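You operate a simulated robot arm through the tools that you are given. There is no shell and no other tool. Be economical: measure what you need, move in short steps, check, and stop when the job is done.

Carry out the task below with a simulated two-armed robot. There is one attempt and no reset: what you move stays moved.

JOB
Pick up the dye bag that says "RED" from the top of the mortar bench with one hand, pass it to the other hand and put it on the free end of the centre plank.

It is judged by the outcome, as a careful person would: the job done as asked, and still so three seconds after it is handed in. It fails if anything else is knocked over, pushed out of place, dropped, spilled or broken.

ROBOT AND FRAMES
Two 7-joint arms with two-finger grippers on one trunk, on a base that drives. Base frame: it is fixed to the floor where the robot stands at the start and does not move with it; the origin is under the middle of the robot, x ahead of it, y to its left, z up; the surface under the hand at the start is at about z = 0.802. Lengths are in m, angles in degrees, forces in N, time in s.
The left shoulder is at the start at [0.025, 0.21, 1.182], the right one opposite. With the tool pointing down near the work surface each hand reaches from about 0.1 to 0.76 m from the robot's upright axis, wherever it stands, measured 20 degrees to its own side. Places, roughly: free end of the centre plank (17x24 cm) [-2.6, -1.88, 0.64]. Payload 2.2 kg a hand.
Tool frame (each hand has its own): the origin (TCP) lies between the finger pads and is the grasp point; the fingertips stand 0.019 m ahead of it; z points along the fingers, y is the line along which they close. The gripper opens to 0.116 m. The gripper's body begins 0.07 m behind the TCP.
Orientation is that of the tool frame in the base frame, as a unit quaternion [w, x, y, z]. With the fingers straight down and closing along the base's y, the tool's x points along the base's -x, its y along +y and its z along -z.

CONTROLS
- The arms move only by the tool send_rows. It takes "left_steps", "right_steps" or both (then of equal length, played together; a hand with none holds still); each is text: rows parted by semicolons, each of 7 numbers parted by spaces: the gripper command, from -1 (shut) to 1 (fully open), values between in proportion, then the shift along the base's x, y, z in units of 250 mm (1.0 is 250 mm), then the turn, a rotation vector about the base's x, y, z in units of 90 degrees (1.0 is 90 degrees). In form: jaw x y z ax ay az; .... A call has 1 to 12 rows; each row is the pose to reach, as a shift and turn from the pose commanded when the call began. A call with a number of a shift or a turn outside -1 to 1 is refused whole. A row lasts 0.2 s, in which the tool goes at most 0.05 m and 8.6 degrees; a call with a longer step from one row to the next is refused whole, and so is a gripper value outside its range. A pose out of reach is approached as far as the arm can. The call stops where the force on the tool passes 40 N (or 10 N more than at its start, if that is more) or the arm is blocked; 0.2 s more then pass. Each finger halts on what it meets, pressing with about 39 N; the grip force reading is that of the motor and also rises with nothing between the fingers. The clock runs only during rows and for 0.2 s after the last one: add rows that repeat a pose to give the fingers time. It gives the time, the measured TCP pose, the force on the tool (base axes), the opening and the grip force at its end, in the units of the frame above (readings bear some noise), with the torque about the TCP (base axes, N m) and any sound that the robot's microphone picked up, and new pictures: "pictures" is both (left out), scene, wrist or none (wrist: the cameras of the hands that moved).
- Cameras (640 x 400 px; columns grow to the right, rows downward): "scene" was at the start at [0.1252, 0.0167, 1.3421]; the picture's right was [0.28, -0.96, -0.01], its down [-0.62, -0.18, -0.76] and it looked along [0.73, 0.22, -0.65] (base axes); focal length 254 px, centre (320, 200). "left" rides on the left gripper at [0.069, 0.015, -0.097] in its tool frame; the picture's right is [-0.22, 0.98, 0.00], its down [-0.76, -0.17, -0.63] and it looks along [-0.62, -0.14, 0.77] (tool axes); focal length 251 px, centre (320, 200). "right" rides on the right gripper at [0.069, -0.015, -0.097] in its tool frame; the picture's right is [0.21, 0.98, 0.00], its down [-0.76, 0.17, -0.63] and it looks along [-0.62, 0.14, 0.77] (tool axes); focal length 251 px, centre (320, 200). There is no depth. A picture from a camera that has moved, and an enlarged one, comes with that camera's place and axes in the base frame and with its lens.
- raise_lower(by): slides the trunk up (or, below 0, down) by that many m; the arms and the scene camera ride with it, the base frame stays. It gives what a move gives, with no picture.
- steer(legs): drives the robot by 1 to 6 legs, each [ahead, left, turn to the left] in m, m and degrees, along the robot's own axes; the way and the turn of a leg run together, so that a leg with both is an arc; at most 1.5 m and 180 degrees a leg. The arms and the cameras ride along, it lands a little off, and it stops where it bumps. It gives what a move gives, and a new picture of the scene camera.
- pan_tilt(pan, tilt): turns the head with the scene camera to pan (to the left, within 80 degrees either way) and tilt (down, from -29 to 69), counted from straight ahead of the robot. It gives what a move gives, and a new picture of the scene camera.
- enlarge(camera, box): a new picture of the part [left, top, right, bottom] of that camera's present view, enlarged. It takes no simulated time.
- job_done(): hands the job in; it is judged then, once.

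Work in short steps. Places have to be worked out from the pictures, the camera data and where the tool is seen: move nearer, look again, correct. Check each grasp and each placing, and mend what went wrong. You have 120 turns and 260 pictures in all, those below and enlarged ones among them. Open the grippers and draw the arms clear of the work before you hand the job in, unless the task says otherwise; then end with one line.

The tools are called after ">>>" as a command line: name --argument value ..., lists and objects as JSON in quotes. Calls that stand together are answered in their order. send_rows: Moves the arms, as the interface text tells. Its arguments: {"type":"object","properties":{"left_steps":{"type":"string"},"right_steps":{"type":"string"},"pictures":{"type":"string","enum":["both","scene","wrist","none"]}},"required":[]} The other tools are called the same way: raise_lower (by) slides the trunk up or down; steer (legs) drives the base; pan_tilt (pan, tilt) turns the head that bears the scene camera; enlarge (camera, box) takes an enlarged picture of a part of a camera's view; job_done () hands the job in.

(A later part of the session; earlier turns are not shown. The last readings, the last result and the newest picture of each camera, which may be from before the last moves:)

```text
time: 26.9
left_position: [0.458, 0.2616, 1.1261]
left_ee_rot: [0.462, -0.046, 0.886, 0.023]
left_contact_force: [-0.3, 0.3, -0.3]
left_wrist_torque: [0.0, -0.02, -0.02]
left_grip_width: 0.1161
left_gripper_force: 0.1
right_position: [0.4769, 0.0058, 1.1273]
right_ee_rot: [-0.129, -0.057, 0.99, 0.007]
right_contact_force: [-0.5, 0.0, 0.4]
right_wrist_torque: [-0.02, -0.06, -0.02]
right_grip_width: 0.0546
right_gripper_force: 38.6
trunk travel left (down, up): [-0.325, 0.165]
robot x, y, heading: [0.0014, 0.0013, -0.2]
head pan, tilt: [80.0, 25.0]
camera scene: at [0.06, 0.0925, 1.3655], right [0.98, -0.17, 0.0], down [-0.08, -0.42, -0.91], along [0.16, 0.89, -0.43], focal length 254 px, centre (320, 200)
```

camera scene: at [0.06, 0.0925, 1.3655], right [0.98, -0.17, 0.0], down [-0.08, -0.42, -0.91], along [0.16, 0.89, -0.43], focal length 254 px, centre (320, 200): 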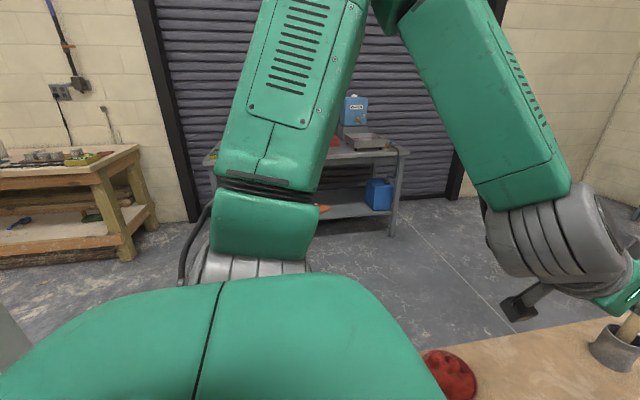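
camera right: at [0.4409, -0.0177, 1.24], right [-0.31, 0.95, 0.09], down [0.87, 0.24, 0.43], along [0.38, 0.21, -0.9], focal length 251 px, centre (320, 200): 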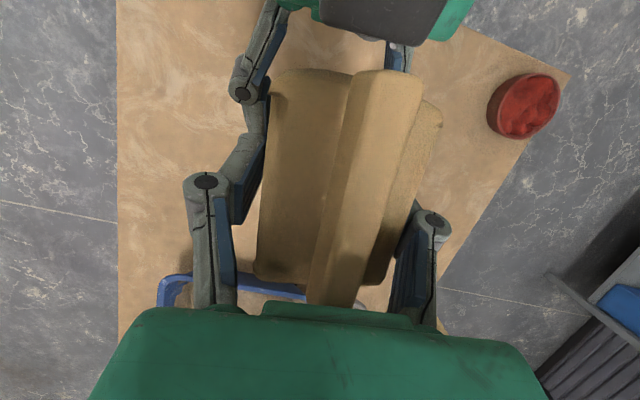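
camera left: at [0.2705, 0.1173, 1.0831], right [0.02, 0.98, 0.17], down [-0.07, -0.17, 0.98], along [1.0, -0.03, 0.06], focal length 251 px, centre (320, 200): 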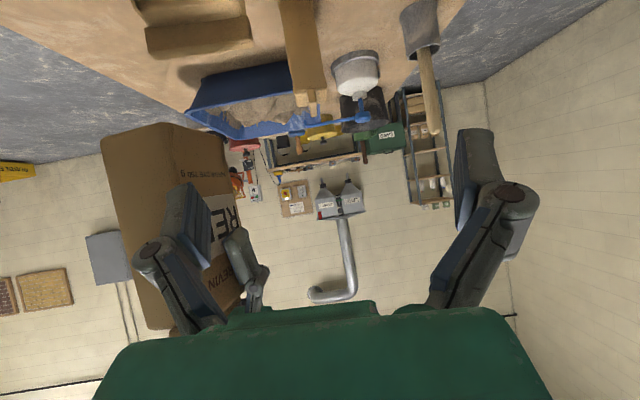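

I back up 0.25 m, turn right 70° in place, and look from there.

>>> steer --legs '[[-0.25, 0, 0]]'

>>> steer --legs '[[0, 0, -70]]'

>>> pan_tilt --pan -78 --tilt 22

```text
time: 28.7
left_position: [0.2042, 0.2626, 1.1259]
left_ee_rot: [0.461, -0.048, 0.886, 0.024]
left_contact_force: [0.7, 0.0, 0.3]
left_wrist_torque: [-0.04, -0.02, -0.03]
left_grip_width: 0.1161
left_gripper_force: 0.1
right_position: [0.2262, 0.0058, 1.1273]
right_ee_rot: [-0.129, -0.059, 0.99, 0.007]
right_contact_force: [-0.2, 0.4, -0.1]
right_wrist_torque: [0.0, -0.04, 0.01]
right_grip_width: 0.0547
right_gripper_force: 39.3
trunk travel left (down, up): [-0.325, 0.165]
robot x, y, heading: [-0.2564, -0.0017, 0.3]
head pan, tilt: [80.0, 25.0]
camera scene: at [-0.1915, 0.0924, 1.3654], right [0.99, -0.17, 0.0], down [-0.08, -0.42, -0.91], along [0.15, 0.89, -0.43], focal length 254 px, centre (320, 200)
```

scene: 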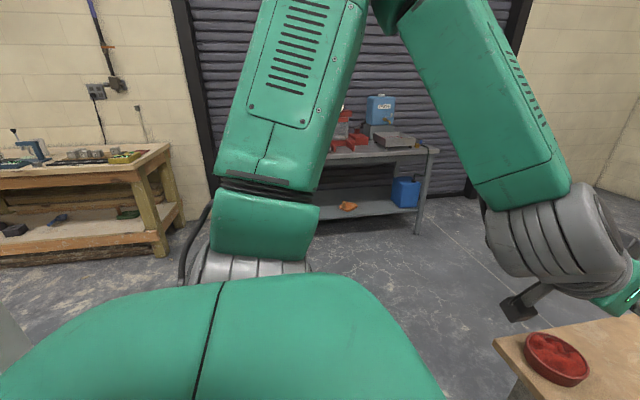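

```text
time: 32.2
left_position: [0.1429, -0.3447, 1.1281]
left_ee_rot: [0.391, 0.476, 0.748, -0.249]
left_contact_force: [0.7, -0.6, 0.5]
left_wrist_torque: [0.04, 0.01, 0.03]
left_grip_width: 0.1158
left_gripper_force: 0.1
right_position: [-0.0918, -0.4485, 1.129]
right_ee_rot: [-0.098, 0.529, 0.839, 0.079]
right_contact_force: [0.4, 0.1, -0.3]
right_wrist_torque: [-0.04, -0.04, 0.03]
right_grip_width: 0.0545
right_gripper_force: 39.3
trunk travel left (down, up): [-0.325, 0.165]
robot x, y, heading: [-0.2534, 0.004, -71.1]
head pan, tilt: [80.0, 25.0]
camera scene: at [-0.1438, -0.0274, 1.3655], right [0.16, -0.99, 0.0], down [-0.42, -0.06, -0.91], along [0.89, 0.14, -0.43], focal length 254 px, centre (320, 200)
```

scene: 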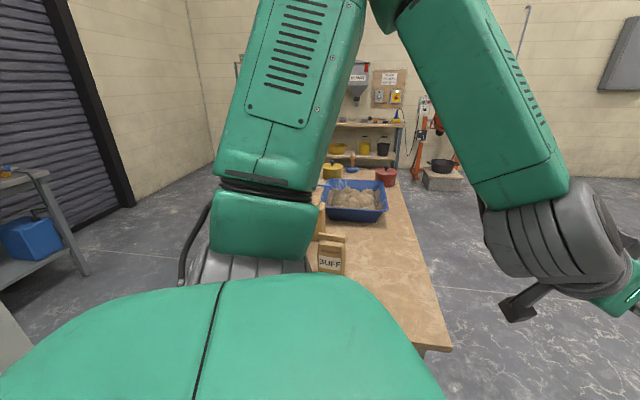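

```text
time: 34.6
left_position: [0.1403, -0.3421, 1.1297]
left_ee_rot: [0.392, 0.476, 0.747, -0.249]
left_contact_force: [0.4, 0.5, 0.1]
left_wrist_torque: [0.0, -0.02, 0.02]
left_grip_width: 0.1163
left_gripper_force: 0.1
right_position: [-0.0947, -0.4451, 1.1293]
right_ee_rot: [-0.097, 0.529, 0.839, 0.08]
right_contact_force: [-0.6, 0.2, 0.1]
right_wrist_torque: [-0.1, -0.02, 0.01]
right_grip_width: 0.0546
right_gripper_force: 38.8
trunk travel left (down, up): [-0.325, 0.165]
robot x, y, heading: [-0.2552, -0.0029, -70.9]
head pan, tilt: [-78.0, 22.0]
camera scene: at [-0.3147, -0.09, 1.3707], right [-0.52, 0.86, 0.0], down [0.32, 0.2, -0.93], along [-0.79, -0.48, -0.37], focal length 254 px, centre (320, 200)
```

scene: 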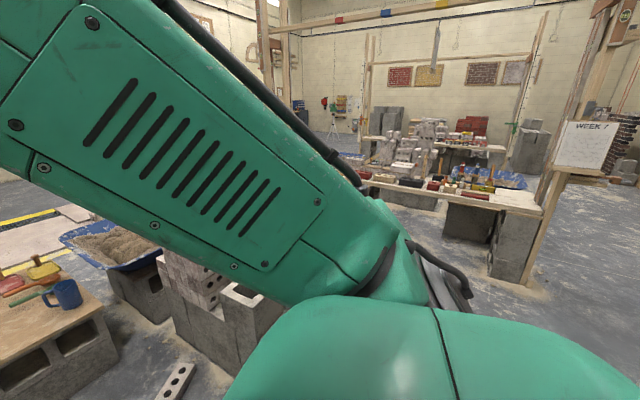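

The planks run in a row near x≈−2.6. I zoom in on them to plan the way.

>>> enlarge --camera "scene" --box '[330, 80, 640, 290]'

```text
1.90 times, centred on (485, 185) of scene
camera zoom: at [-0.3147, -0.09, 1.3707], right [-0.52, 0.86, 0.0], down [0.32, 0.2, -0.93], along [-0.79, -0.48, -0.37], focal length 483 px, centre (6, 229)
```

zoom: 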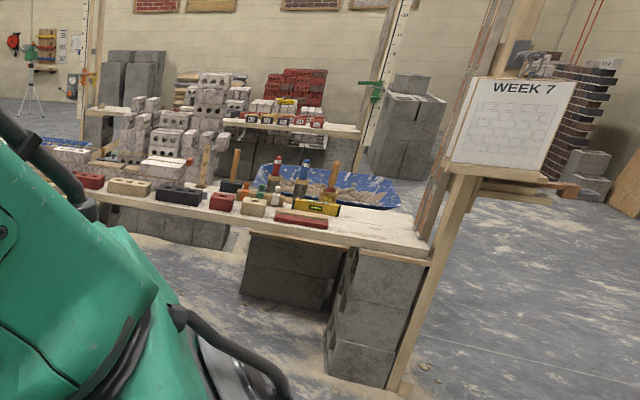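

I turn another 75° to the right so I face the planks directly.

>>> steer --legs '[[0, 0, -75]]'

>>> pan_tilt --pan 0 --tilt 25

```text
time: 38.3
left_position: [-0.4885, -0.465, 1.1295]
left_ee_rot: [0.155, 0.835, 0.296, -0.438]
left_contact_force: [0.1, -0.8, 0.3]
left_wrist_torque: [-0.01, 0.01, -0.04]
left_grip_width: 0.116
left_gripper_force: 0.1
right_position: [-0.6451, -0.2605, 1.1302]
right_ee_rot: [-0.029, 0.933, 0.336, 0.123]
right_contact_force: [-1.1, 0.1, -0.3]
right_wrist_torque: [-0.03, 0.02, -0.02]
right_grip_width: 0.0547
right_gripper_force: 38.2
trunk travel left (down, up): [-0.325, 0.165]
robot x, y, heading: [-0.2525, -0.0023, -147.0]
head pan, tilt: [-78.0, 22.0]
camera scene: at [-0.353, 0.0381, 1.3707], right [0.71, 0.71, 0.0], down [0.27, -0.26, -0.93], along [-0.66, 0.66, -0.37], focal length 254 px, centre (320, 200)
```

scene: 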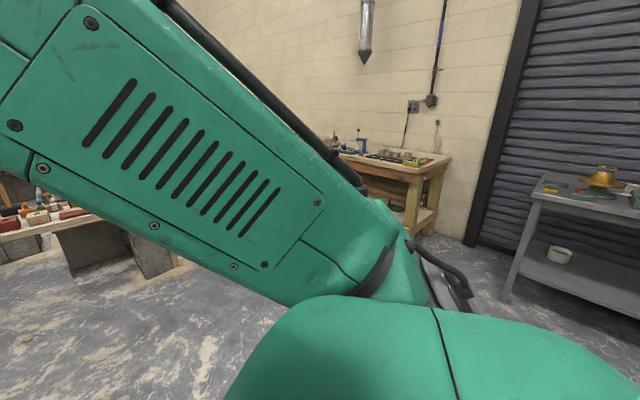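

```text
time: 39.8
left_position: [-0.4869, -0.4629, 1.1312]
left_ee_rot: [0.156, 0.834, 0.295, -0.44]
left_contact_force: [-0.1, 1.1, 0.4]
left_wrist_torque: [0.0, 0.01, 0.02]
left_grip_width: 0.1159
left_gripper_force: 0.1
right_position: [-0.6442, -0.2586, 1.1322]
right_ee_rot: [-0.027, 0.934, 0.336, 0.122]
right_contact_force: [0.8, -0.6, -0.1]
right_wrist_torque: [-0.03, 0.0, 0.04]
right_grip_width: 0.0544
right_gripper_force: 38.9
trunk travel left (down, up): [-0.325, 0.165]
robot x, y, heading: [-0.2507, -0.0041, -147.2]
head pan, tilt: [0.0, 25.0]
camera scene: at [-0.3646, -0.0777, 1.3654], right [-0.54, 0.84, 0.0], down [0.36, 0.23, -0.9], along [-0.76, -0.49, -0.43], focal length 254 px, centre (320, 200)
```

scene: 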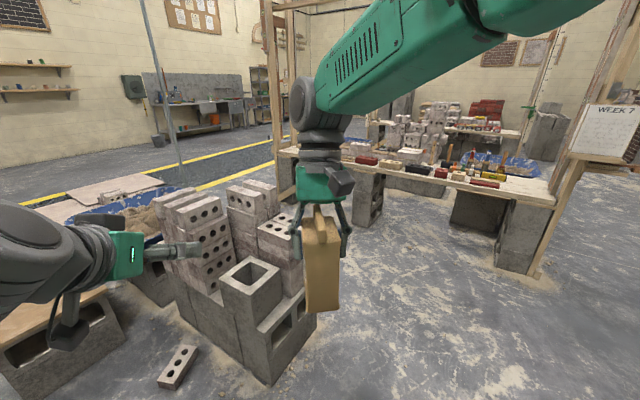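

The long plank runs from the post on the right (y≈0.4) to the post at the left (y≈−1.9), and the target end sits behind my hand. The block stack is at y<−0.69, so I turn to face −x and drive along y≈0 first.

>>> steer --legs '[[0, 0, -33], [1.3, 0, 0]]'

>>> pan_tilt --pan 55 --tilt 28

```text
time: 47.9
left_position: [-1.9956, -0.2428, 1.1307]
left_ee_rot: [0.02, 0.884, 0.039, -0.465]
left_contact_force: [-0.3, 0.3, -0.4]
left_wrist_torque: [-0.02, 0.02, 0.0]
left_grip_width: 0.1162
left_gripper_force: 0.1
right_position: [-2.0119, 0.0155, 1.1305]
right_ee_rot: [0.009, 0.991, 0.048, 0.124]
right_contact_force: [-0.5, -0.2, 0.4]
right_wrist_torque: [-0.01, 0.02, -0.02]
right_grip_width: 0.0545
right_gripper_force: 39.2
trunk travel left (down, up): [-0.325, 0.165]
robot x, y, heading: [-1.5444, 0.0127, 179.1]
head pan, tilt: [0.0, 25.0]
camera scene: at [-1.6791, 0.0097, 1.3654], right [0.02, 1.0, 0.0], down [0.43, 0.0, -0.9], along [-0.9, 0.02, -0.43], focal length 254 px, centre (320, 200)
```

scene: 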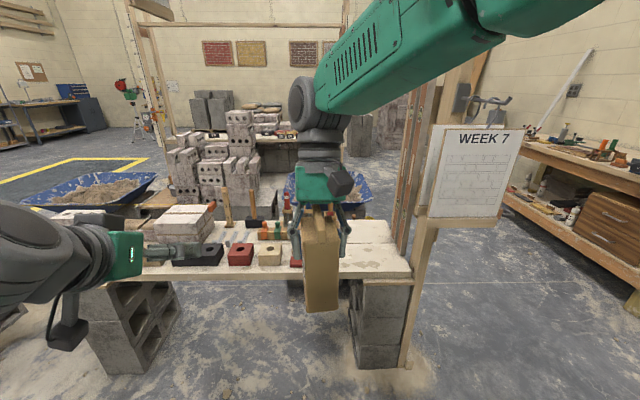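

```text
time: 49.1
left_position: [-1.9945, -0.2421, 1.1326]
left_ee_rot: [0.019, 0.883, 0.038, -0.468]
left_contact_force: [0.8, -0.1, 0.1]
left_wrist_torque: [0.0, 0.02, 0.0]
left_grip_width: 0.116
left_gripper_force: 0.0
right_position: [-2.0105, 0.0169, 1.1329]
right_ee_rot: [0.01, 0.991, 0.049, 0.123]
right_contact_force: [0.3, -0.7, -0.2]
right_wrist_torque: [0.02, 0.06, 0.0]
right_grip_width: 0.0546
right_gripper_force: 39.0
trunk travel left (down, up): [-0.325, 0.165]
robot x, y, heading: [-1.5422, 0.0134, 178.9]
head pan, tilt: [55.0, 28.0]
camera scene: at [-1.6409, -0.0669, 1.3604], right [-0.81, 0.59, 0.0], down [0.28, 0.38, -0.88], along [-0.52, -0.71, -0.47], focal length 254 px, centre (320, 200)
```

scene: 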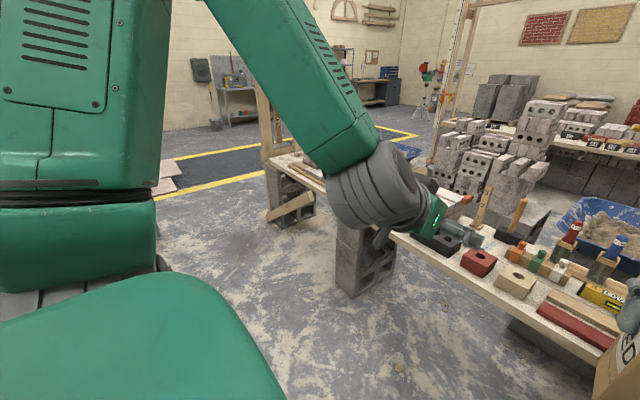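

The left end near the far post is the target. I drive ahead 0.25 m to clear the block stack, strafe left 1.2 m, then look.

>>> steer --legs '[[0.22, 0, 1], [0, 1.2, 0]]'

>>> pan_tilt --pan 25 --tilt 35

```text
time: 56.5
left_position: [-2.2161, -1.434, 1.1338]
left_ee_rot: [0.023, 0.882, 0.043, -0.468]
left_contact_force: [-0.2, -0.1, -0.9]
left_wrist_torque: [0.0, -0.01, -0.03]
left_grip_width: 0.116
left_gripper_force: 0.1
right_position: [-2.2339, -1.177, 1.1335]
right_ee_rot: [0.01, 0.991, 0.054, 0.124]
right_contact_force: [-0.8, 0.5, -6.8]
right_wrist_torque: [0.02, 0.02, 0.0]
right_grip_width: 0.0546
right_gripper_force: 39.2
trunk travel left (down, up): [-0.325, 0.165]
robot x, y, heading: [-1.7711, -1.1799, 179.8]
head pan, tilt: [55.0, 28.0]
camera scene: at [-1.8645, -1.252, 1.3609], right [-0.82, 0.58, 0.0], down [0.27, 0.38, -0.88], along [-0.51, -0.72, -0.47], focal length 254 px, centre (320, 200)
```

scene: 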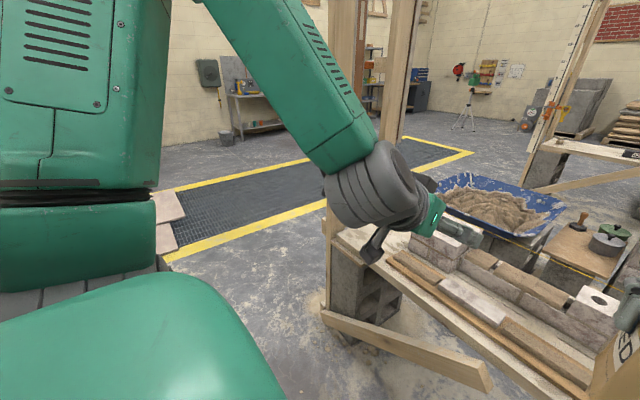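

```text
time: 57.4
left_position: [-2.2166, -1.438, 1.1378]
left_ee_rot: [0.023, 0.88, 0.047, -0.472]
left_contact_force: [-0.1, 0.3, 0.1]
left_wrist_torque: [-0.03, -0.02, -0.02]
left_grip_width: 0.1162
left_gripper_force: 0.1
right_position: [-2.2318, -1.178, 1.1326]
right_ee_rot: [0.01, 0.991, 0.054, 0.122]
right_contact_force: [-0.5, -0.4, -7.2]
right_wrist_torque: [-0.02, 0.05, -0.02]
right_grip_width: 0.0546
right_gripper_force: 38.8
trunk travel left (down, up): [-0.325, 0.165]
robot x, y, heading: [-1.7639, -1.1828, 179.6]
head pan, tilt: [25.0, 35.0]
camera scene: at [-1.8915, -1.2172, 1.3497], right [-0.42, 0.91, 0.0], down [0.52, 0.24, -0.82], along [-0.74, -0.34, -0.58], focal length 254 px, centre (320, 200)
```

scene: 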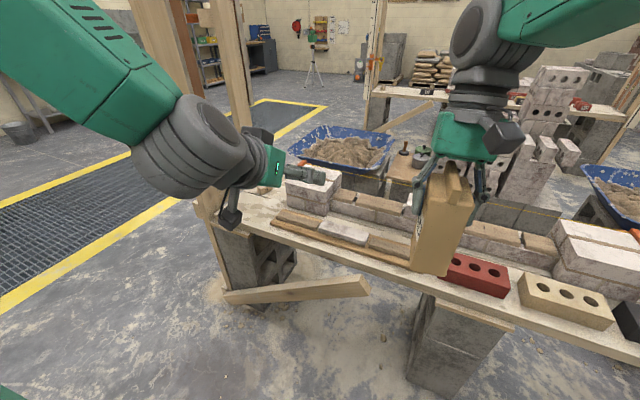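

The free end is confirmed at about (−2.60, −1.87), beside some posts. I turn the left hand fingers-down and draw it back out of the way before going nearer.

>>> send_rows --left_steps "1 .11 -.1 .02 .0046 -.0872 -.0088;1 .22 -.21 .04 .0091 -.1744 -.0175;1 .33 -.32 .04 .0137 -.2616 -.0263;1 .44 -.43 .04 .0183 -.3488 -.0351;1 .55 -.53 .04 .0229 -.436 -.0439;1 .66 -.64 .04 .0274 -.5232 -.0526;1 .76 -.72 .04 .032 -.6104 -.0614;1 .76 -.72 .04 .032 -.6104 -.0614" --pictures "scene"

```text
time: 59.2
left_position: [-2.0238, -1.6168, 1.1453]
left_ee_rot: [-0.004, 1.0, -0.001, -0.008]
left_contact_force: [0.5, 0.1, 0.2]
left_wrist_torque: [0.02, 0.02, 0.01]
left_grip_width: 0.1162
left_gripper_force: 0.0
left hand out of reach, approached as far as the arm can: row 1, 2, 3
right_position: [-2.2319, -1.1791, 1.1337]
right_ee_rot: [0.01, 0.991, 0.054, 0.122]
right_contact_force: [-0.2, 0.1, -8.1]
right_wrist_torque: [-0.02, 0.04, -0.04]
right_grip_width: 0.0548
right_gripper_force: 39.0
trunk travel left (down, up): [-0.325, 0.165]
robot x, y, heading: [-1.7684, -1.1753, 179.6]
head pan, tilt: [25.0, 35.0]
camera scene: at [-1.8913, -1.2234, 1.3495], right [-0.42, 0.91, 0.0], down [0.52, 0.24, -0.82], along [-0.74, -0.34, -0.58], focal length 254 px, centre (320, 200)
```

scene: 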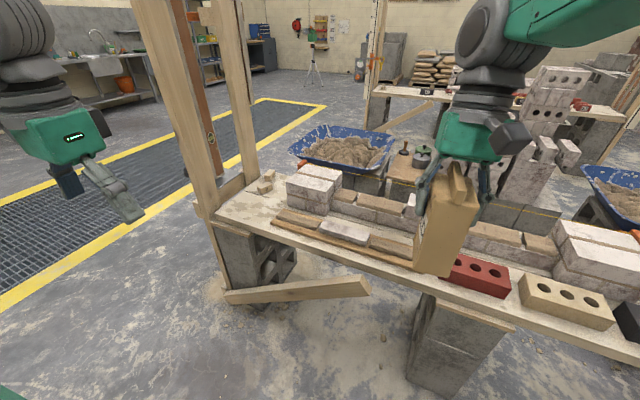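

>>> enlarge --camera "scene" --box '[140, 90, 440, 310]'

```text
1.82 times, centred on (290, 200) of scene
camera zoom: at [-1.8913, -1.2234, 1.3495], right [-0.42, 0.91, 0.0], down [0.52, 0.24, -0.82], along [-0.74, -0.34, -0.58], focal length 461 px, centre (374, 200)
```

zoom: 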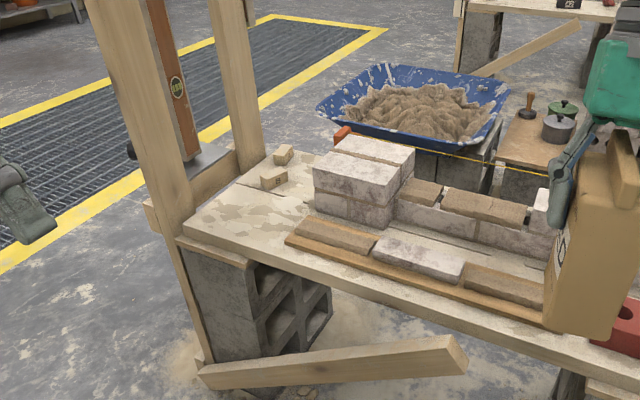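

The free area is about (−2.515…−2.685, −1.76…−2.0), bare, between the end posts (y≈−2.05) and the brick pile. I'll stand at about (−2.05, −1.72) heading −160°, starting with a strafe and a turn.

>>> steer --legs '[[0, 0.545, 0], [0, 0, 20]]'

>>> pan_tilt --pan 0 --tilt 40

```text
time: 63.5
left_position: [-1.8858, -2.2098, 1.1512]
left_ee_rot: [0.0, 0.986, 0.167, -0.014]
left_contact_force: [16.4, -9.8, 3.0]
left_wrist_torque: [0.94, 1.53, 0.02]
left_grip_width: 0.1159
left_gripper_force: 0.1
right_position: [-2.2225, -1.8688, 1.133]
right_ee_rot: [-0.005, 0.968, 0.218, 0.127]
right_contact_force: [-0.2, -1.3, -6.1]
right_wrist_torque: [0.08, 0.01, 0.04]
right_grip_width: 0.0543
right_gripper_force: 39.5
trunk travel left (down, up): [-0.325, 0.165]
robot x, y, heading: [-1.7759, -1.7268, -161.3]
head pan, tilt: [25.0, 35.0]
camera scene: at [-1.9073, -1.7891, 1.3497], right [-0.69, 0.72, -0.02], down [0.43, 0.39, -0.81], along [-0.57, -0.57, -0.58], focal length 254 px, centre (320, 200)
```

scene: 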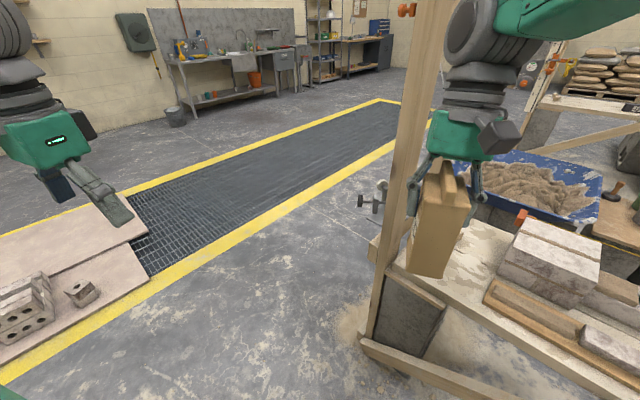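

```text
time: 64.4
left_position: [-1.8631, -2.2082, 1.149]
left_ee_rot: [-0.016, 0.985, 0.166, -0.037]
left_contact_force: [-0.4, 0.1, -0.7]
left_wrist_torque: [0.02, -0.01, -0.02]
left_grip_width: 0.1161
left_gripper_force: 0.0
right_position: [-2.196, -1.8691, 1.1485]
right_ee_rot: [-0.003, 0.97, 0.216, 0.109]
right_contact_force: [-0.5, -0.2, -7.0]
right_wrist_torque: [-0.01, 0.04, -0.03]
right_grip_width: 0.0545
right_gripper_force: 38.9
trunk travel left (down, up): [-0.325, 0.165]
robot x, y, heading: [-1.7729, -1.7265, -161.0]
head pan, tilt: [0.0, 40.0]
camera scene: at [-1.895, -1.7448, 1.3422], right [-0.33, 0.95, -0.02], down [0.61, 0.2, -0.77], along [-0.72, -0.26, -0.64], focal length 254 px, centre (320, 200)
```

scene: 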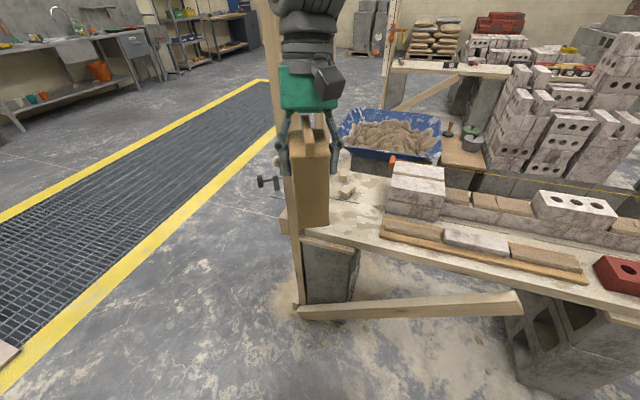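

The left arm felt a brief 16 N during the turn and the robot now seems very slightly tilted. I look to the left and down to find out why.

>>> pan_tilt --pan 75 --tilt 50

>>> pan_tilt --pan -60 --tilt 60

```text
time: 65.8
left_position: [-1.8619, -2.2081, 1.1496]
left_ee_rot: [-0.015, 0.985, 0.167, -0.038]
left_contact_force: [0.0, 0.1, 0.9]
left_wrist_torque: [0.01, -0.02, 0.02]
left_grip_width: 0.1162
left_gripper_force: 0.1
right_position: [-2.1958, -1.8674, 1.1452]
right_ee_rot: [-0.003, 0.97, 0.216, 0.114]
right_contact_force: [-0.6, 0.1, -7.0]
right_wrist_torque: [-0.02, 0.03, 0.01]
right_grip_width: 0.0544
right_gripper_force: 38.4
trunk travel left (down, up): [-0.325, 0.165]
robot x, y, heading: [-1.7734, -1.729, -161.1]
head pan, tilt: [75.0, 50.0]
camera scene: at [-1.8092, -1.794, 1.3293], right [-1.0, -0.07, 0.0], down [-0.05, 0.75, -0.66], along [0.05, -0.65, -0.75], focal length 254 px, centre (320, 200)
```

scene: 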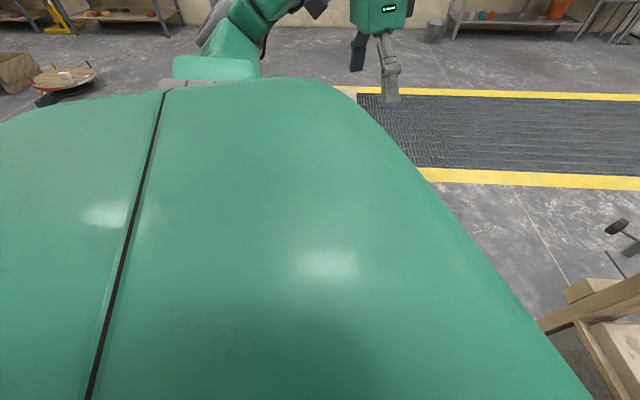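

```text
time: 68.0
left_position: [-1.8622, -2.2079, 1.1502]
left_ee_rot: [-0.015, 0.985, 0.166, -0.038]
left_contact_force: [-0.6, -0.3, -0.3]
left_wrist_torque: [0.02, 0.04, 0.0]
left_grip_width: 0.1158
left_gripper_force: 0.1
right_position: [-2.1972, -1.8684, 1.1454]
right_ee_rot: [-0.003, 0.97, 0.214, 0.116]
right_contact_force: [-0.4, -0.7, -7.8]
right_wrist_torque: [-0.06, 0.06, 0.01]
right_grip_width: 0.0546
right_gripper_force: 38.8
trunk travel left (down, up): [-0.325, 0.165]
robot x, y, heading: [-1.7727, -1.7222, -161.2]
head pan, tilt: [-60.0, 60.0]
camera scene: at [-1.8844, -1.7285, 1.3197], right [-0.16, 0.99, -0.02], down [0.82, 0.12, -0.55], along [-0.54, -0.1, -0.83], focal length 254 px, centre (320, 200)
```

scene: 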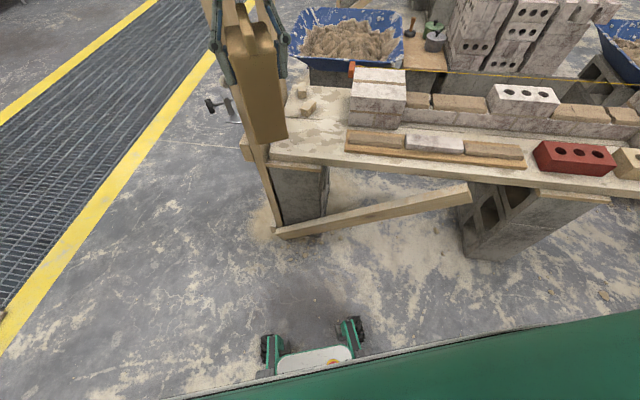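

The view doesn't match the reported pan. I re-read the head camera and look the other way.

>>> pan_tilt --pan -75 --tilt 45

>>> pan_tilt --pan 0 --tilt 60

```text
time: 68.8
left_position: [-1.8633, -2.2077, 1.1493]
left_ee_rot: [-0.015, 0.985, 0.167, -0.036]
left_contact_force: [0.3, -0.2, -0.1]
left_wrist_torque: [-0.02, 0.01, 0.02]
left_grip_width: 0.116
left_gripper_force: 0.1
right_position: [-2.197, -1.8656, 1.1469]
right_ee_rot: [-0.001, 0.97, 0.214, 0.114]
right_contact_force: [0.8, 0.2, -6.8]
right_wrist_torque: [-0.01, 0.03, 0.01]
right_grip_width: 0.0548
right_gripper_force: 38.7
trunk travel left (down, up): [-0.325, 0.165]
robot x, y, heading: [-1.7781, -1.7315, -160.8]
head pan, tilt: [-75.0, 45.0]
camera scene: at [-1.8849, -1.7284, 1.3201], right [-0.16, 0.99, -0.02], down [0.82, 0.12, -0.56], along [-0.55, -0.1, -0.83], focal length 254 px, centre (320, 200)
```

scene: 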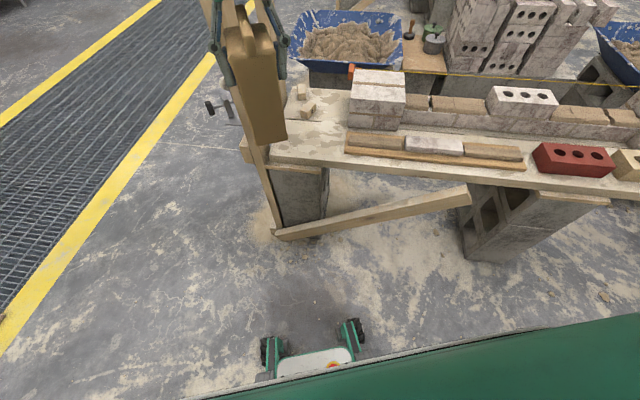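

```text
time: 70.2
left_position: [-1.8624, -2.2081, 1.1505]
left_ee_rot: [-0.014, 0.985, 0.167, -0.037]
left_contact_force: [0.4, -0.6, 0.5]
left_wrist_torque: [-0.03, -0.05, -0.01]
left_grip_width: 0.1162
left_gripper_force: 0.1
right_position: [-2.197, -1.8686, 1.1458]
right_ee_rot: [-0.002, 0.97, 0.216, 0.112]
right_contact_force: [-0.1, 0.3, -7.5]
right_wrist_torque: [0.0, 0.03, 0.03]
right_grip_width: 0.0543
right_gripper_force: 39.6
trunk travel left (down, up): [-0.325, 0.165]
robot x, y, heading: [-1.7726, -1.7273, -161.1]
head pan, tilt: [0.0, 60.0]
camera scene: at [-1.8779, -1.7392, 1.3156], right [-0.32, 0.95, -0.02], down [0.82, 0.27, -0.5], along [-0.47, -0.18, -0.86], focal length 254 px, centre (320, 200)
```

scene: 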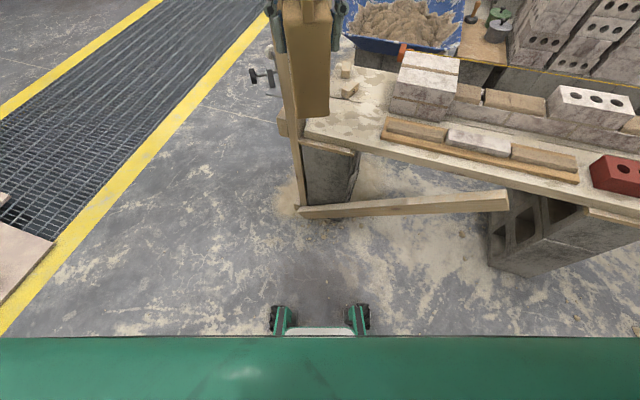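

I suspect the left elbow, or the base, is lightly touching something behind me on the left. I undo the turn and see whether the tilt goes away.

>>> steer --legs '[[0, 0, -20]]'

>>> pan_tilt --pan 80 --tilt 20

```text
time: 71.7
left_position: [-2.026, -2.1898, 1.1355]
left_ee_rot: [-0.023, 0.999, -0.008, -0.021]
left_contact_force: [0.6, -0.9, -1.2]
left_wrist_torque: [0.13, 0.04, 0.0]
left_grip_width: 0.1162
left_gripper_force: 0.1
right_position: [-2.2219, -1.7546, 1.1375]
right_ee_rot: [-0.005, 0.992, 0.045, 0.117]
right_contact_force: [0.1, -3.0, -8.6]
right_wrist_torque: [0.09, 0.04, 0.06]
right_grip_width: 0.0546
right_gripper_force: 38.6
trunk travel left (down, up): [-0.325, 0.165]
robot x, y, heading: [-1.7717, -1.733, 178.7]
head pan, tilt: [0.0, 60.0]
camera scene: at [-1.8839, -1.7611, 1.315], right [0.02, 1.0, 0.02], down [0.87, -0.01, -0.5], along [-0.5, 0.03, -0.87], focal length 254 px, centre (320, 200)
```

scene: 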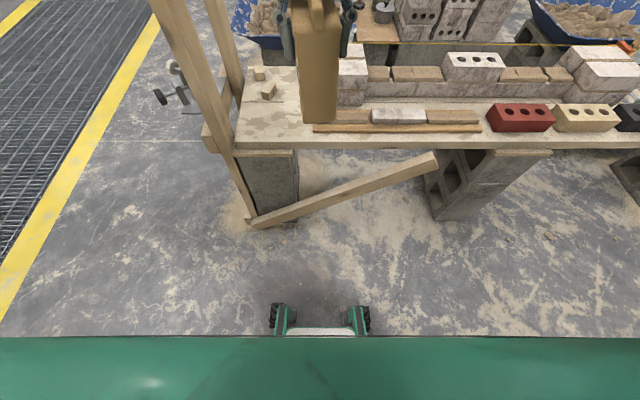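

```text
time: 73.3
left_position: [-2.0253, -2.1635, 1.1455]
left_ee_rot: [-0.019, 0.999, -0.009, -0.029]
left_contact_force: [-0.2, 0.4, 0.1]
left_wrist_torque: [0.0, -0.03, 0.01]
left_grip_width: 0.116
left_gripper_force: 0.1
right_position: [-2.2183, -1.7317, 1.1388]
right_ee_rot: [0.006, 0.992, 0.047, 0.115]
right_contact_force: [-0.3, 0.6, -7.9]
right_wrist_torque: [0.03, 0.05, 0.0]
right_grip_width: 0.0547
right_gripper_force: 39.2
trunk travel left (down, up): [-0.325, 0.165]
robot x, y, heading: [-1.7719, -1.7349, 178.8]
head pan, tilt: [80.0, 20.0]
camera scene: at [-1.835, -1.8209, 1.3741], right [-0.98, 0.2, 0.0], down [0.07, 0.33, -0.94], along [-0.18, -0.92, -0.34], focal length 254 px, centre (320, 200)
```

scene: 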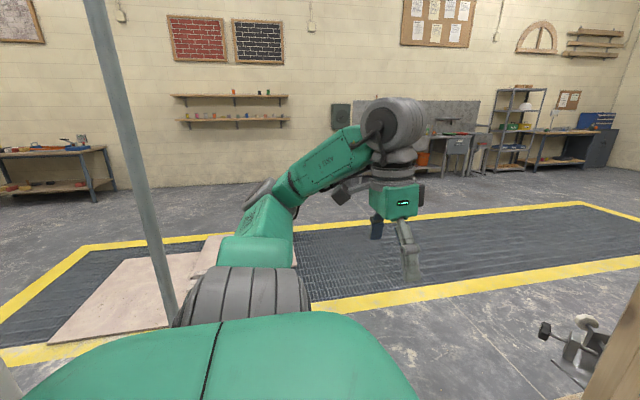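

A thin vertical pole stands at about (−1.56, −2.38), which the left elbow came close to; it is still upright. I drive ahead first, away from it, and then turn, which leaves ample room.

>>> steer --legs '[[0.28, 0, 0]]'

>>> steer --legs '[[0, 0, 17]]'

>>> pan_tilt --pan -5 --tilt 50

```text
time: 75.2
left_position: [-2.2967, -2.1836, 1.139]
left_ee_rot: [-0.021, 0.999, -0.003, -0.024]
left_contact_force: [0.4, -0.2, -0.5]
left_wrist_torque: [0.08, 0.02, 0.0]
left_grip_width: 0.1161
left_gripper_force: 0.1
right_position: [-2.4953, -1.7505, 1.1376]
right_ee_rot: [-0.002, 0.992, 0.051, 0.117]
right_contact_force: [-0.8, -3.0, -6.9]
right_wrist_torque: [0.08, 0.08, 0.04]
right_grip_width: 0.0547
right_gripper_force: 39.1
trunk travel left (down, up): [-0.325, 0.165]
robot x, y, heading: [-2.0514, -1.7355, 178.9]
head pan, tilt: [80.0, 20.0]
camera scene: at [-2.1105, -1.8471, 1.3719], right [-0.98, 0.19, 0.0], down [0.07, 0.35, -0.93], along [-0.18, -0.92, -0.36], focal length 254 px, centre (320, 200)
```

scene: 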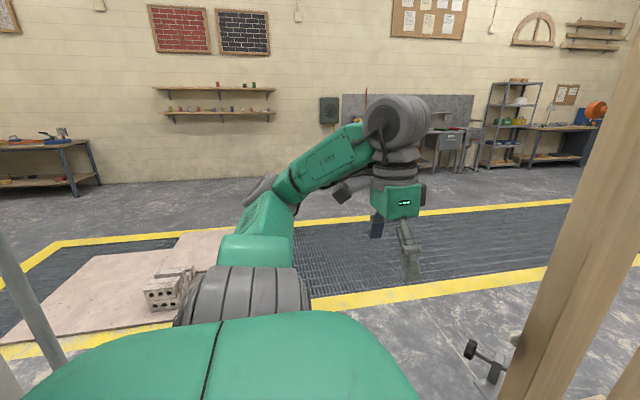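

```text
time: 76.6
left_position: [-2.1617, -2.2006, 1.1533]
left_ee_rot: [-0.004, 0.989, 0.145, -0.026]
left_contact_force: [-0.7, -0.4, 0.3]
left_wrist_torque: [0.02, -0.03, -0.01]
left_grip_width: 0.1161
left_gripper_force: 0.0
right_position: [-2.4783, -1.8445, 1.1392]
right_ee_rot: [-0.005, 0.973, 0.201, 0.115]
right_contact_force: [-0.4, 1.0, -6.8]
right_wrist_torque: [0.03, 0.06, -0.01]
right_grip_width: 0.0545
right_gripper_force: 39.3
trunk travel left (down, up): [-0.325, 0.165]
robot x, y, heading: [-2.0519, -1.7285, -163.8]
head pan, tilt: [80.0, 20.0]
camera scene: at [-2.0876, -1.8186, 1.3749], right [-0.99, -0.11, -0.01], down [-0.03, 0.33, -0.94], along [0.11, -0.94, -0.33], focal length 254 px, centre (320, 200)
```

scene: 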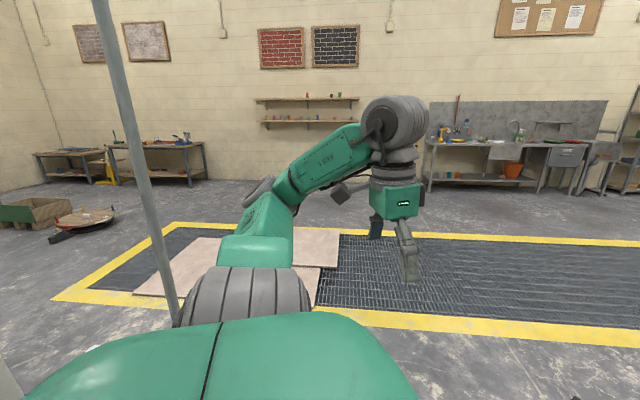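

```text
time: 78.2
left_position: [-2.1575, -2.2021, 1.1497]
left_ee_rot: [-0.004, 0.989, 0.144, -0.027]
left_contact_force: [0.4, 0.1, -0.1]
left_wrist_torque: [0.03, 0.06, 0.02]
left_grip_width: 0.1162
left_gripper_force: 0.2
right_position: [-2.4759, -1.8463, 1.1415]
right_ee_rot: [-0.006, 0.973, 0.2, 0.113]
right_contact_force: [-0.1, 1.0, -7.5]
right_wrist_torque: [-0.04, 0.05, 0.0]
right_grip_width: 0.0544
right_gripper_force: 39.2
trunk travel left (down, up): [-0.325, 0.165]
robot x, y, heading: [-2.0526, -1.7288, -163.6]
head pan, tilt: [-5.0, 50.0]
camera scene: at [-2.1691, -1.753, 1.3281], right [-0.2, 0.98, 0.0], down [0.75, 0.15, -0.64], along [-0.63, -0.13, -0.77], focal length 254 px, centre (320, 200)
```

scene: 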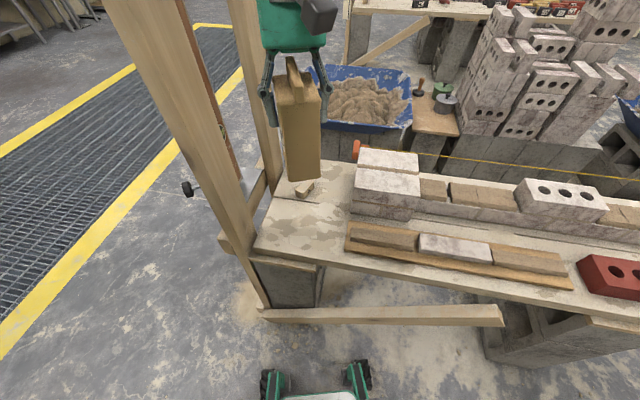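

I'm well positioned, with the target at (−2.60, −1.88) bare. I move the bag horizontally over it at this height, correcting about 1.6° of tilt.

>>> send_rows --right_steps "-1 -.13 -.036 0 .005 -.017 0;-1 -.26 -.072 0 .005 -.017 0;-1 -.4 -.11 0 .005 -.017 0;-1 -.528 -.144 0 .005 -.017 0;-1 -.528 -.144 0 .005 -.017 0"

```text
time: 79.4
left_position: [-2.1554, -2.2133, 1.1484]
left_ee_rot: [-0.014, 0.989, 0.145, -0.032]
left_contact_force: [0.1, -0.9, -0.2]
left_wrist_torque: [-0.01, 0.04, -0.01]
left_grip_width: 0.116
left_gripper_force: 0.1
right_position: [-2.6055, -1.897, 1.1401]
right_ee_rot: [-0.012, 0.972, 0.199, 0.125]
right_contact_force: [0.5, 0.6, -6.5]
right_wrist_torque: [-0.04, 0.06, -0.04]
right_grip_width: 0.0544
right_gripper_force: 38.4
trunk travel left (down, up): [-0.325, 0.165]
robot x, y, heading: [-2.0496, -1.7343, -163.9]
head pan, tilt: [-5.0, 50.0]
camera scene: at [-2.1674, -1.7576, 1.3281], right [-0.2, 0.98, 0.0], down [0.75, 0.15, -0.64], along [-0.63, -0.13, -0.77], focal length 254 px, centre (320, 200)
camera right: at [-2.5729, -1.8623, 1.2509], right [0.57, -0.82, 0.08], down [-0.76, -0.49, 0.43], along [-0.31, -0.3, -0.9], focal length 251 px, centre (320, 200)
```

scene: 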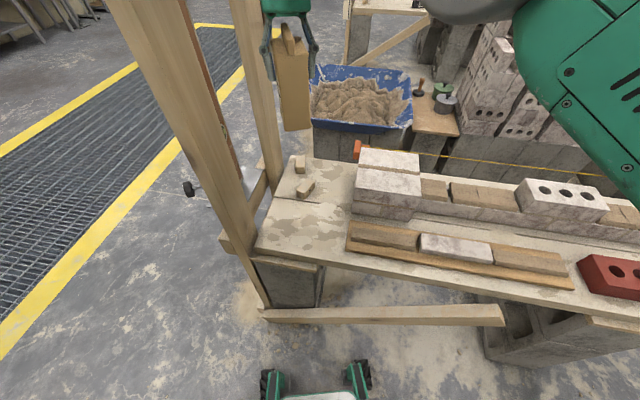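
right: 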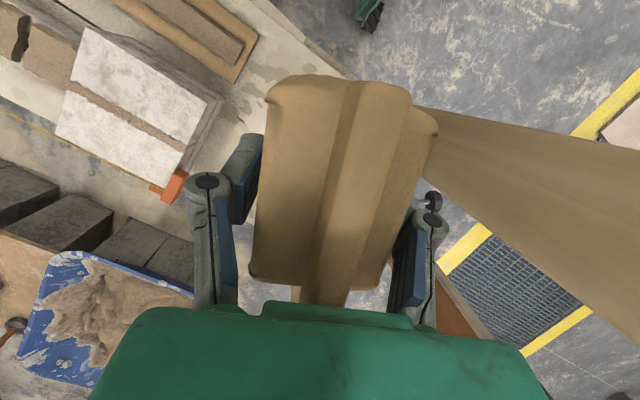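

The bag is over the end but about 2 cm close to the post side. I shift +y and lower the trunk by 0.2 m.

>>> send_rows --right_steps "-1 -.01 .045 0 0 0 0;-1 -.01 .09 0 0 0 0;-1 -.01 .09 0 0 0 0" --pictures "none"

>>> raise_lower --by -0.2

>>> pan_tilt --pan -5 --tilt 35

```text
time: 80.2
left_position: [-2.1578, -2.208, 1.1498]
left_ee_rot: [-0.012, 0.989, 0.145, -0.031]
left_contact_force: [0.5, 0.1, -0.3]
left_wrist_torque: [-0.04, -0.02, -0.03]
left_grip_width: 0.1161
left_gripper_force: 0.0
right_position: [-2.6114, -1.8683, 1.1382]
right_ee_rot: [-0.01, 0.972, 0.199, 0.127]
right_contact_force: [-0.4, 0.6, -7.7]
right_wrist_torque: [0.01, 0.02, -0.03]
right_grip_width: 0.0545
right_gripper_force: 39.0
trunk travel left (down, up): [-0.325, 0.165]
robot x, y, heading: [-2.053, -1.7323, -163.7]
head pan, tilt: [-5.0, 50.0]
```

```text
time: 82.3
left_position: [-2.1548, -2.2127, 0.9475]
left_ee_rot: [-0.008, 0.989, 0.145, -0.026]
left_contact_force: [-0.1, 0.1, -0.3]
left_wrist_torque: [0.0, 0.01, 0.0]
left_grip_width: 0.116
left_gripper_force: 0.0
right_position: [-2.6077, -1.8723, 0.9394]
right_ee_rot: [-0.012, 0.972, 0.199, 0.127]
right_contact_force: [0.2, -0.6, -7.3]
right_wrist_torque: [-0.03, 0.07, -0.02]
right_grip_width: 0.0546
right_gripper_force: 39.1
trunk travel left (down, up): [-0.125, 0.365]
robot x, y, heading: [-2.0539, -1.7293, -163.6]
head pan, tilt: [-5.0, 50.0]
```

```text
time: 83.1
left_position: [-2.1546, -2.2147, 0.9469]
left_ee_rot: [-0.009, 0.989, 0.145, -0.026]
left_contact_force: [-0.3, -0.3, 0.7]
left_wrist_torque: [0.0, 0.0, -0.01]
left_grip_width: 0.1161
left_gripper_force: 0.0
right_position: [-2.6085, -1.8735, 0.9404]
right_ee_rot: [-0.013, 0.972, 0.198, 0.128]
right_contact_force: [0.3, 1.2, -8.0]
right_wrist_torque: [0.0, 0.07, -0.02]
right_grip_width: 0.0548
right_gripper_force: 38.9
trunk travel left (down, up): [-0.125, 0.365]
robot x, y, heading: [-2.0502, -1.7278, -163.4]
head pan, tilt: [-5.0, 35.0]
camera scene: at [-2.1773, -1.7655, 1.1496], right [-0.2, 0.98, 0.01], down [0.56, 0.12, -0.82], along [-0.8, -0.16, -0.58], focal length 254 px, centre (320, 200)
```

scene: 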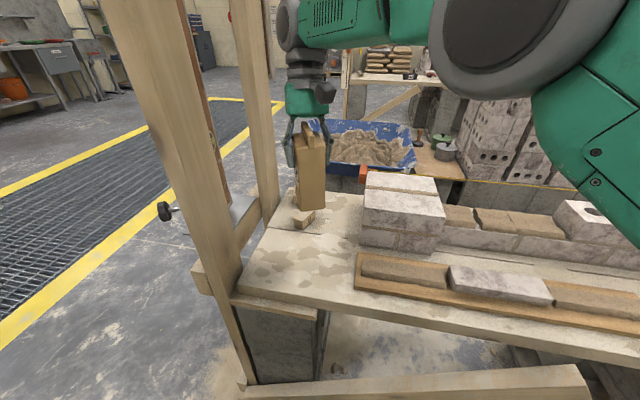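

The landing spot projects onto the middle of the bare area, clear of the wood offcuts and brick strip. I lower the arm 0.13 m first.

>>> send_rows --right_steps "-1 0 0 -.13 0 0 0;-1 0 0 -.26 0 0 0;-1 0 0 -.39 0 0 0;-1 0 0 -.52 0 0 0;-1 0 0 -.52 0 0 0"

```text
time: 84.3
left_position: [-2.1552, -2.2127, 0.9484]
left_ee_rot: [-0.011, 0.989, 0.145, -0.029]
left_contact_force: [0.6, -0.1, -0.2]
left_wrist_torque: [0.0, 0.02, 0.02]
left_grip_width: 0.1158
left_gripper_force: 0.2
right_position: [-2.6092, -1.8713, 0.8095]
right_ee_rot: [-0.013, 0.972, 0.198, 0.127]
right_contact_force: [0.0, 0.2, -6.8]
right_wrist_torque: [-0.03, 0.07, 0.01]
right_grip_width: 0.0546
right_gripper_force: 38.7
trunk travel left (down, up): [-0.125, 0.365]
robot x, y, heading: [-2.0529, -1.7339, -163.7]
head pan, tilt: [-5.0, 35.0]
camera scene: at [-2.1781, -1.7613, 1.1497], right [-0.2, 0.98, 0.0], down [0.56, 0.12, -0.82], along [-0.8, -0.16, -0.58], focal length 254 px, centre (320, 200)
camera right: at [-2.5767, -1.8367, 0.9189], right [0.57, -0.82, 0.08], down [-0.76, -0.49, 0.43], along [-0.31, -0.31, -0.9], focal length 251 px, centre (320, 200)
```

scene: 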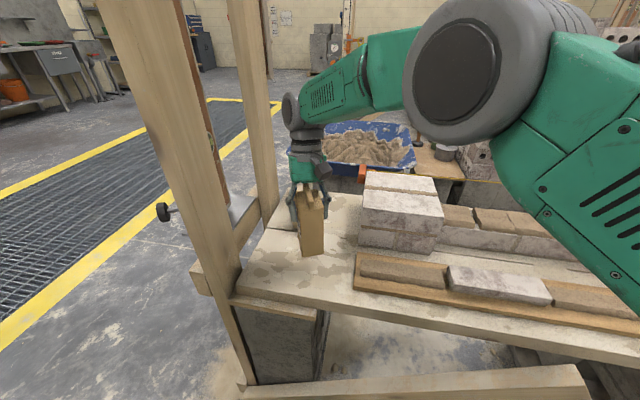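
right: 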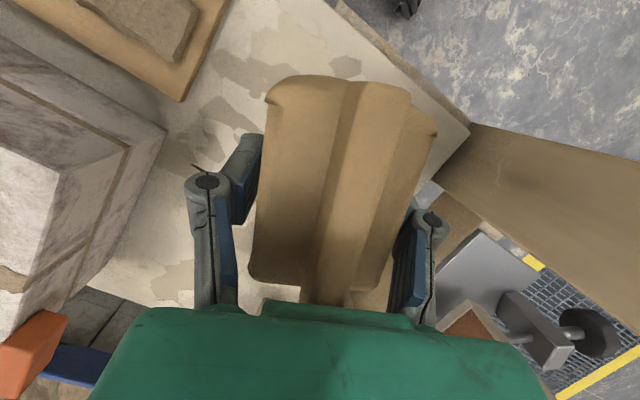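

Everything is clear around the spot. I descend 55 mm, then creep down watching the force.

>>> send_rows --right_steps "-1 0 0 -.08 0 0 0;-1 0 0 -.16 0 0 0;-1 0 0 -.21 0 0 0;-1 0 0 -.23 0 0 0;-1 0 0 -.23 0 0 0"

```text
time: 85.5
left_position: [-2.1549, -2.2129, 0.9481]
left_ee_rot: [-0.01, 0.989, 0.145, -0.03]
left_contact_force: [-0.1, 0.2, -0.2]
left_wrist_torque: [0.0, -0.01, -0.01]
left_grip_width: 0.1159
left_gripper_force: 0.1
right_position: [-2.6077, -1.8715, 0.7516]
right_ee_rot: [-0.012, 0.972, 0.199, 0.126]
right_contact_force: [0.0, 0.0, -7.3]
right_wrist_torque: [0.01, 0.1, -0.02]
right_grip_width: 0.0544
right_gripper_force: 39.1
trunk travel left (down, up): [-0.125, 0.365]
robot x, y, heading: [-2.0509, -1.7252, -163.6]
head pan, tilt: [-5.0, 35.0]
camera scene: at [-2.1782, -1.7628, 1.1496], right [-0.2, 0.98, 0.0], down [0.56, 0.12, -0.82], along [-0.8, -0.16, -0.58], focal length 254 px, centre (320, 200)
camera right: at [-2.5757, -1.8376, 0.8615], right [0.57, -0.82, 0.08], down [-0.76, -0.49, 0.43], along [-0.31, -0.3, -0.9], focal length 251 px, centre (320, 200)
```

scene: 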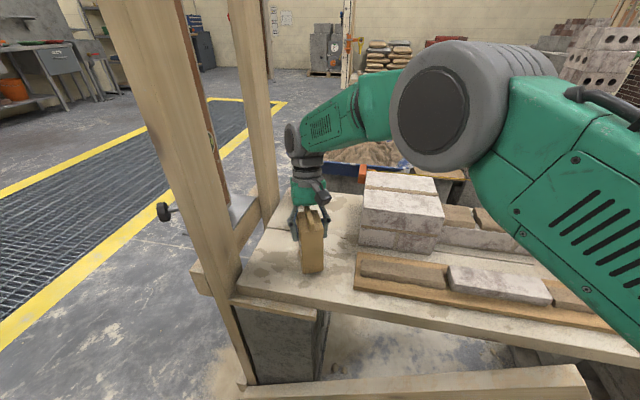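
right: 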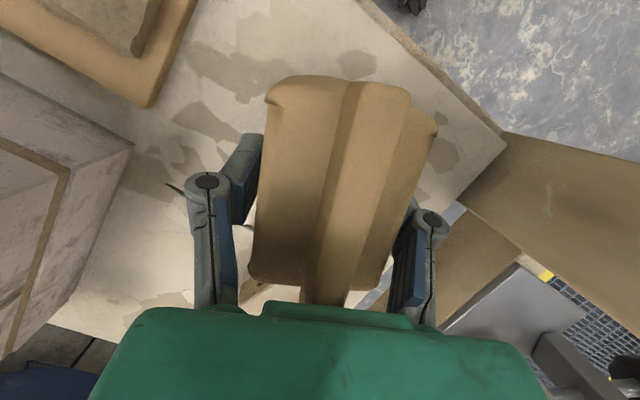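

Not touching yet. I creep down 10 mm in 2.5 mm steps.

>>> send_rows --right_steps "-1 0 0 -.01 0 0 0;-1 0 0 -.02 0 0 0;-1 0 0 -.03 0 0 0;-1 0 0 -.04 0 0 0" --pictures "none"

>>> enlarge --camera "scene" --box '[240, 170, 400, 290]'

```text
time: 86.5
left_position: [-2.1533, -2.214, 0.948]
left_ee_rot: [-0.01, 0.989, 0.145, -0.029]
left_contact_force: [0.0, 0.2, 0.3]
left_wrist_torque: [0.02, 0.01, -0.04]
left_grip_width: 0.116
left_gripper_force: 0.0
right_position: [-2.6088, -1.8732, 0.7439]
right_ee_rot: [-0.011, 0.972, 0.199, 0.125]
right_contact_force: [3.0, 1.3, 3.4]
right_wrist_torque: [-0.23, 0.03, 0.08]
right_grip_width: 0.0545
right_gripper_force: 39.5
trunk travel left (down, up): [-0.125, 0.365]
robot x, y, heading: [-2.0483, -1.7274, -163.4]
head pan, tilt: [-5.0, 35.0]
```

```text
3.33 times, centred on (320, 230) of scene
camera zoom: at [-2.1767, -1.7622, 1.15], right [-0.2, 0.98, 0.0], down [0.56, 0.12, -0.82], along [-0.8, -0.16, -0.58], focal length 846 px, centre (320, 100)
```

zoom: 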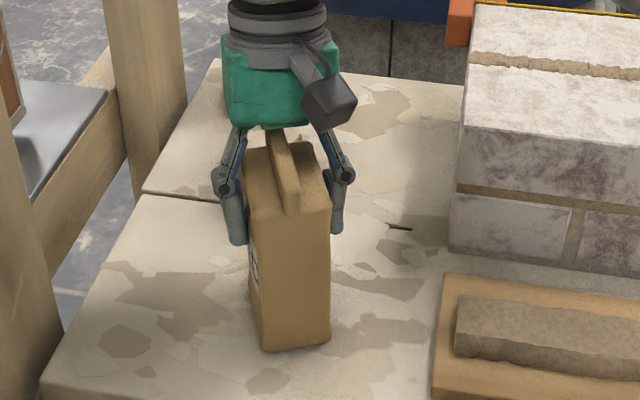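

Contact is made: the force swung from −7 to +3 N and the bag stands in the middle of the board. I release gently.

>>> send_rows --right_steps "-.04 0 0 0 0 0 0;.04 0 0 0 0 0 0;.12 0 0 0 0 0 0;.3 0 0 0 0 0 0;.6 0 0 0 0 0 0;.6 0 0 0 0 0 0"

```text
time: 87.9
left_position: [-2.1544, -2.2124, 0.9481]
left_ee_rot: [-0.01, 0.989, 0.145, -0.029]
left_contact_force: [-0.4, -0.4, 0.5]
left_wrist_torque: [0.04, 0.02, 0.0]
left_grip_width: 0.116
left_gripper_force: 0.1
right_position: [-2.6084, -1.8728, 0.7417]
right_ee_rot: [-0.012, 0.972, 0.199, 0.127]
right_contact_force: [0.5, 0.5, -0.2]
right_wrist_torque: [-0.03, 0.0, 0.0]
right_grip_width: 0.0928
right_gripper_force: 0.1
trunk travel left (down, up): [-0.125, 0.365]
robot x, y, heading: [-2.0497, -1.7278, -163.7]
head pan, tilt: [-5.0, 35.0]
camera scene: at [-2.1772, -1.7626, 1.1498], right [-0.2, 0.98, 0.0], down [0.56, 0.12, -0.82], along [-0.8, -0.16, -0.58], focal length 254 px, centre (320, 200)
camera right: at [-2.5761, -1.8382, 0.8526], right [0.57, -0.82, 0.08], down [-0.76, -0.49, 0.43], along [-0.31, -0.3, -0.9], focal length 251 px, centre (320, 200)
```

scene: 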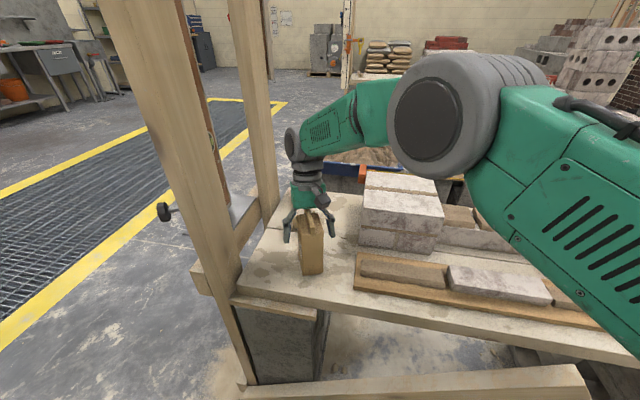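
right: 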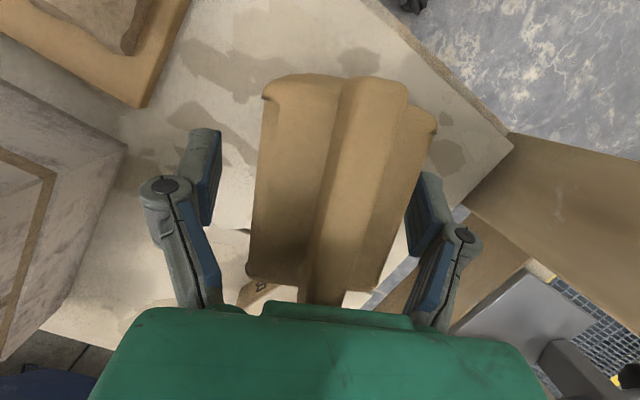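

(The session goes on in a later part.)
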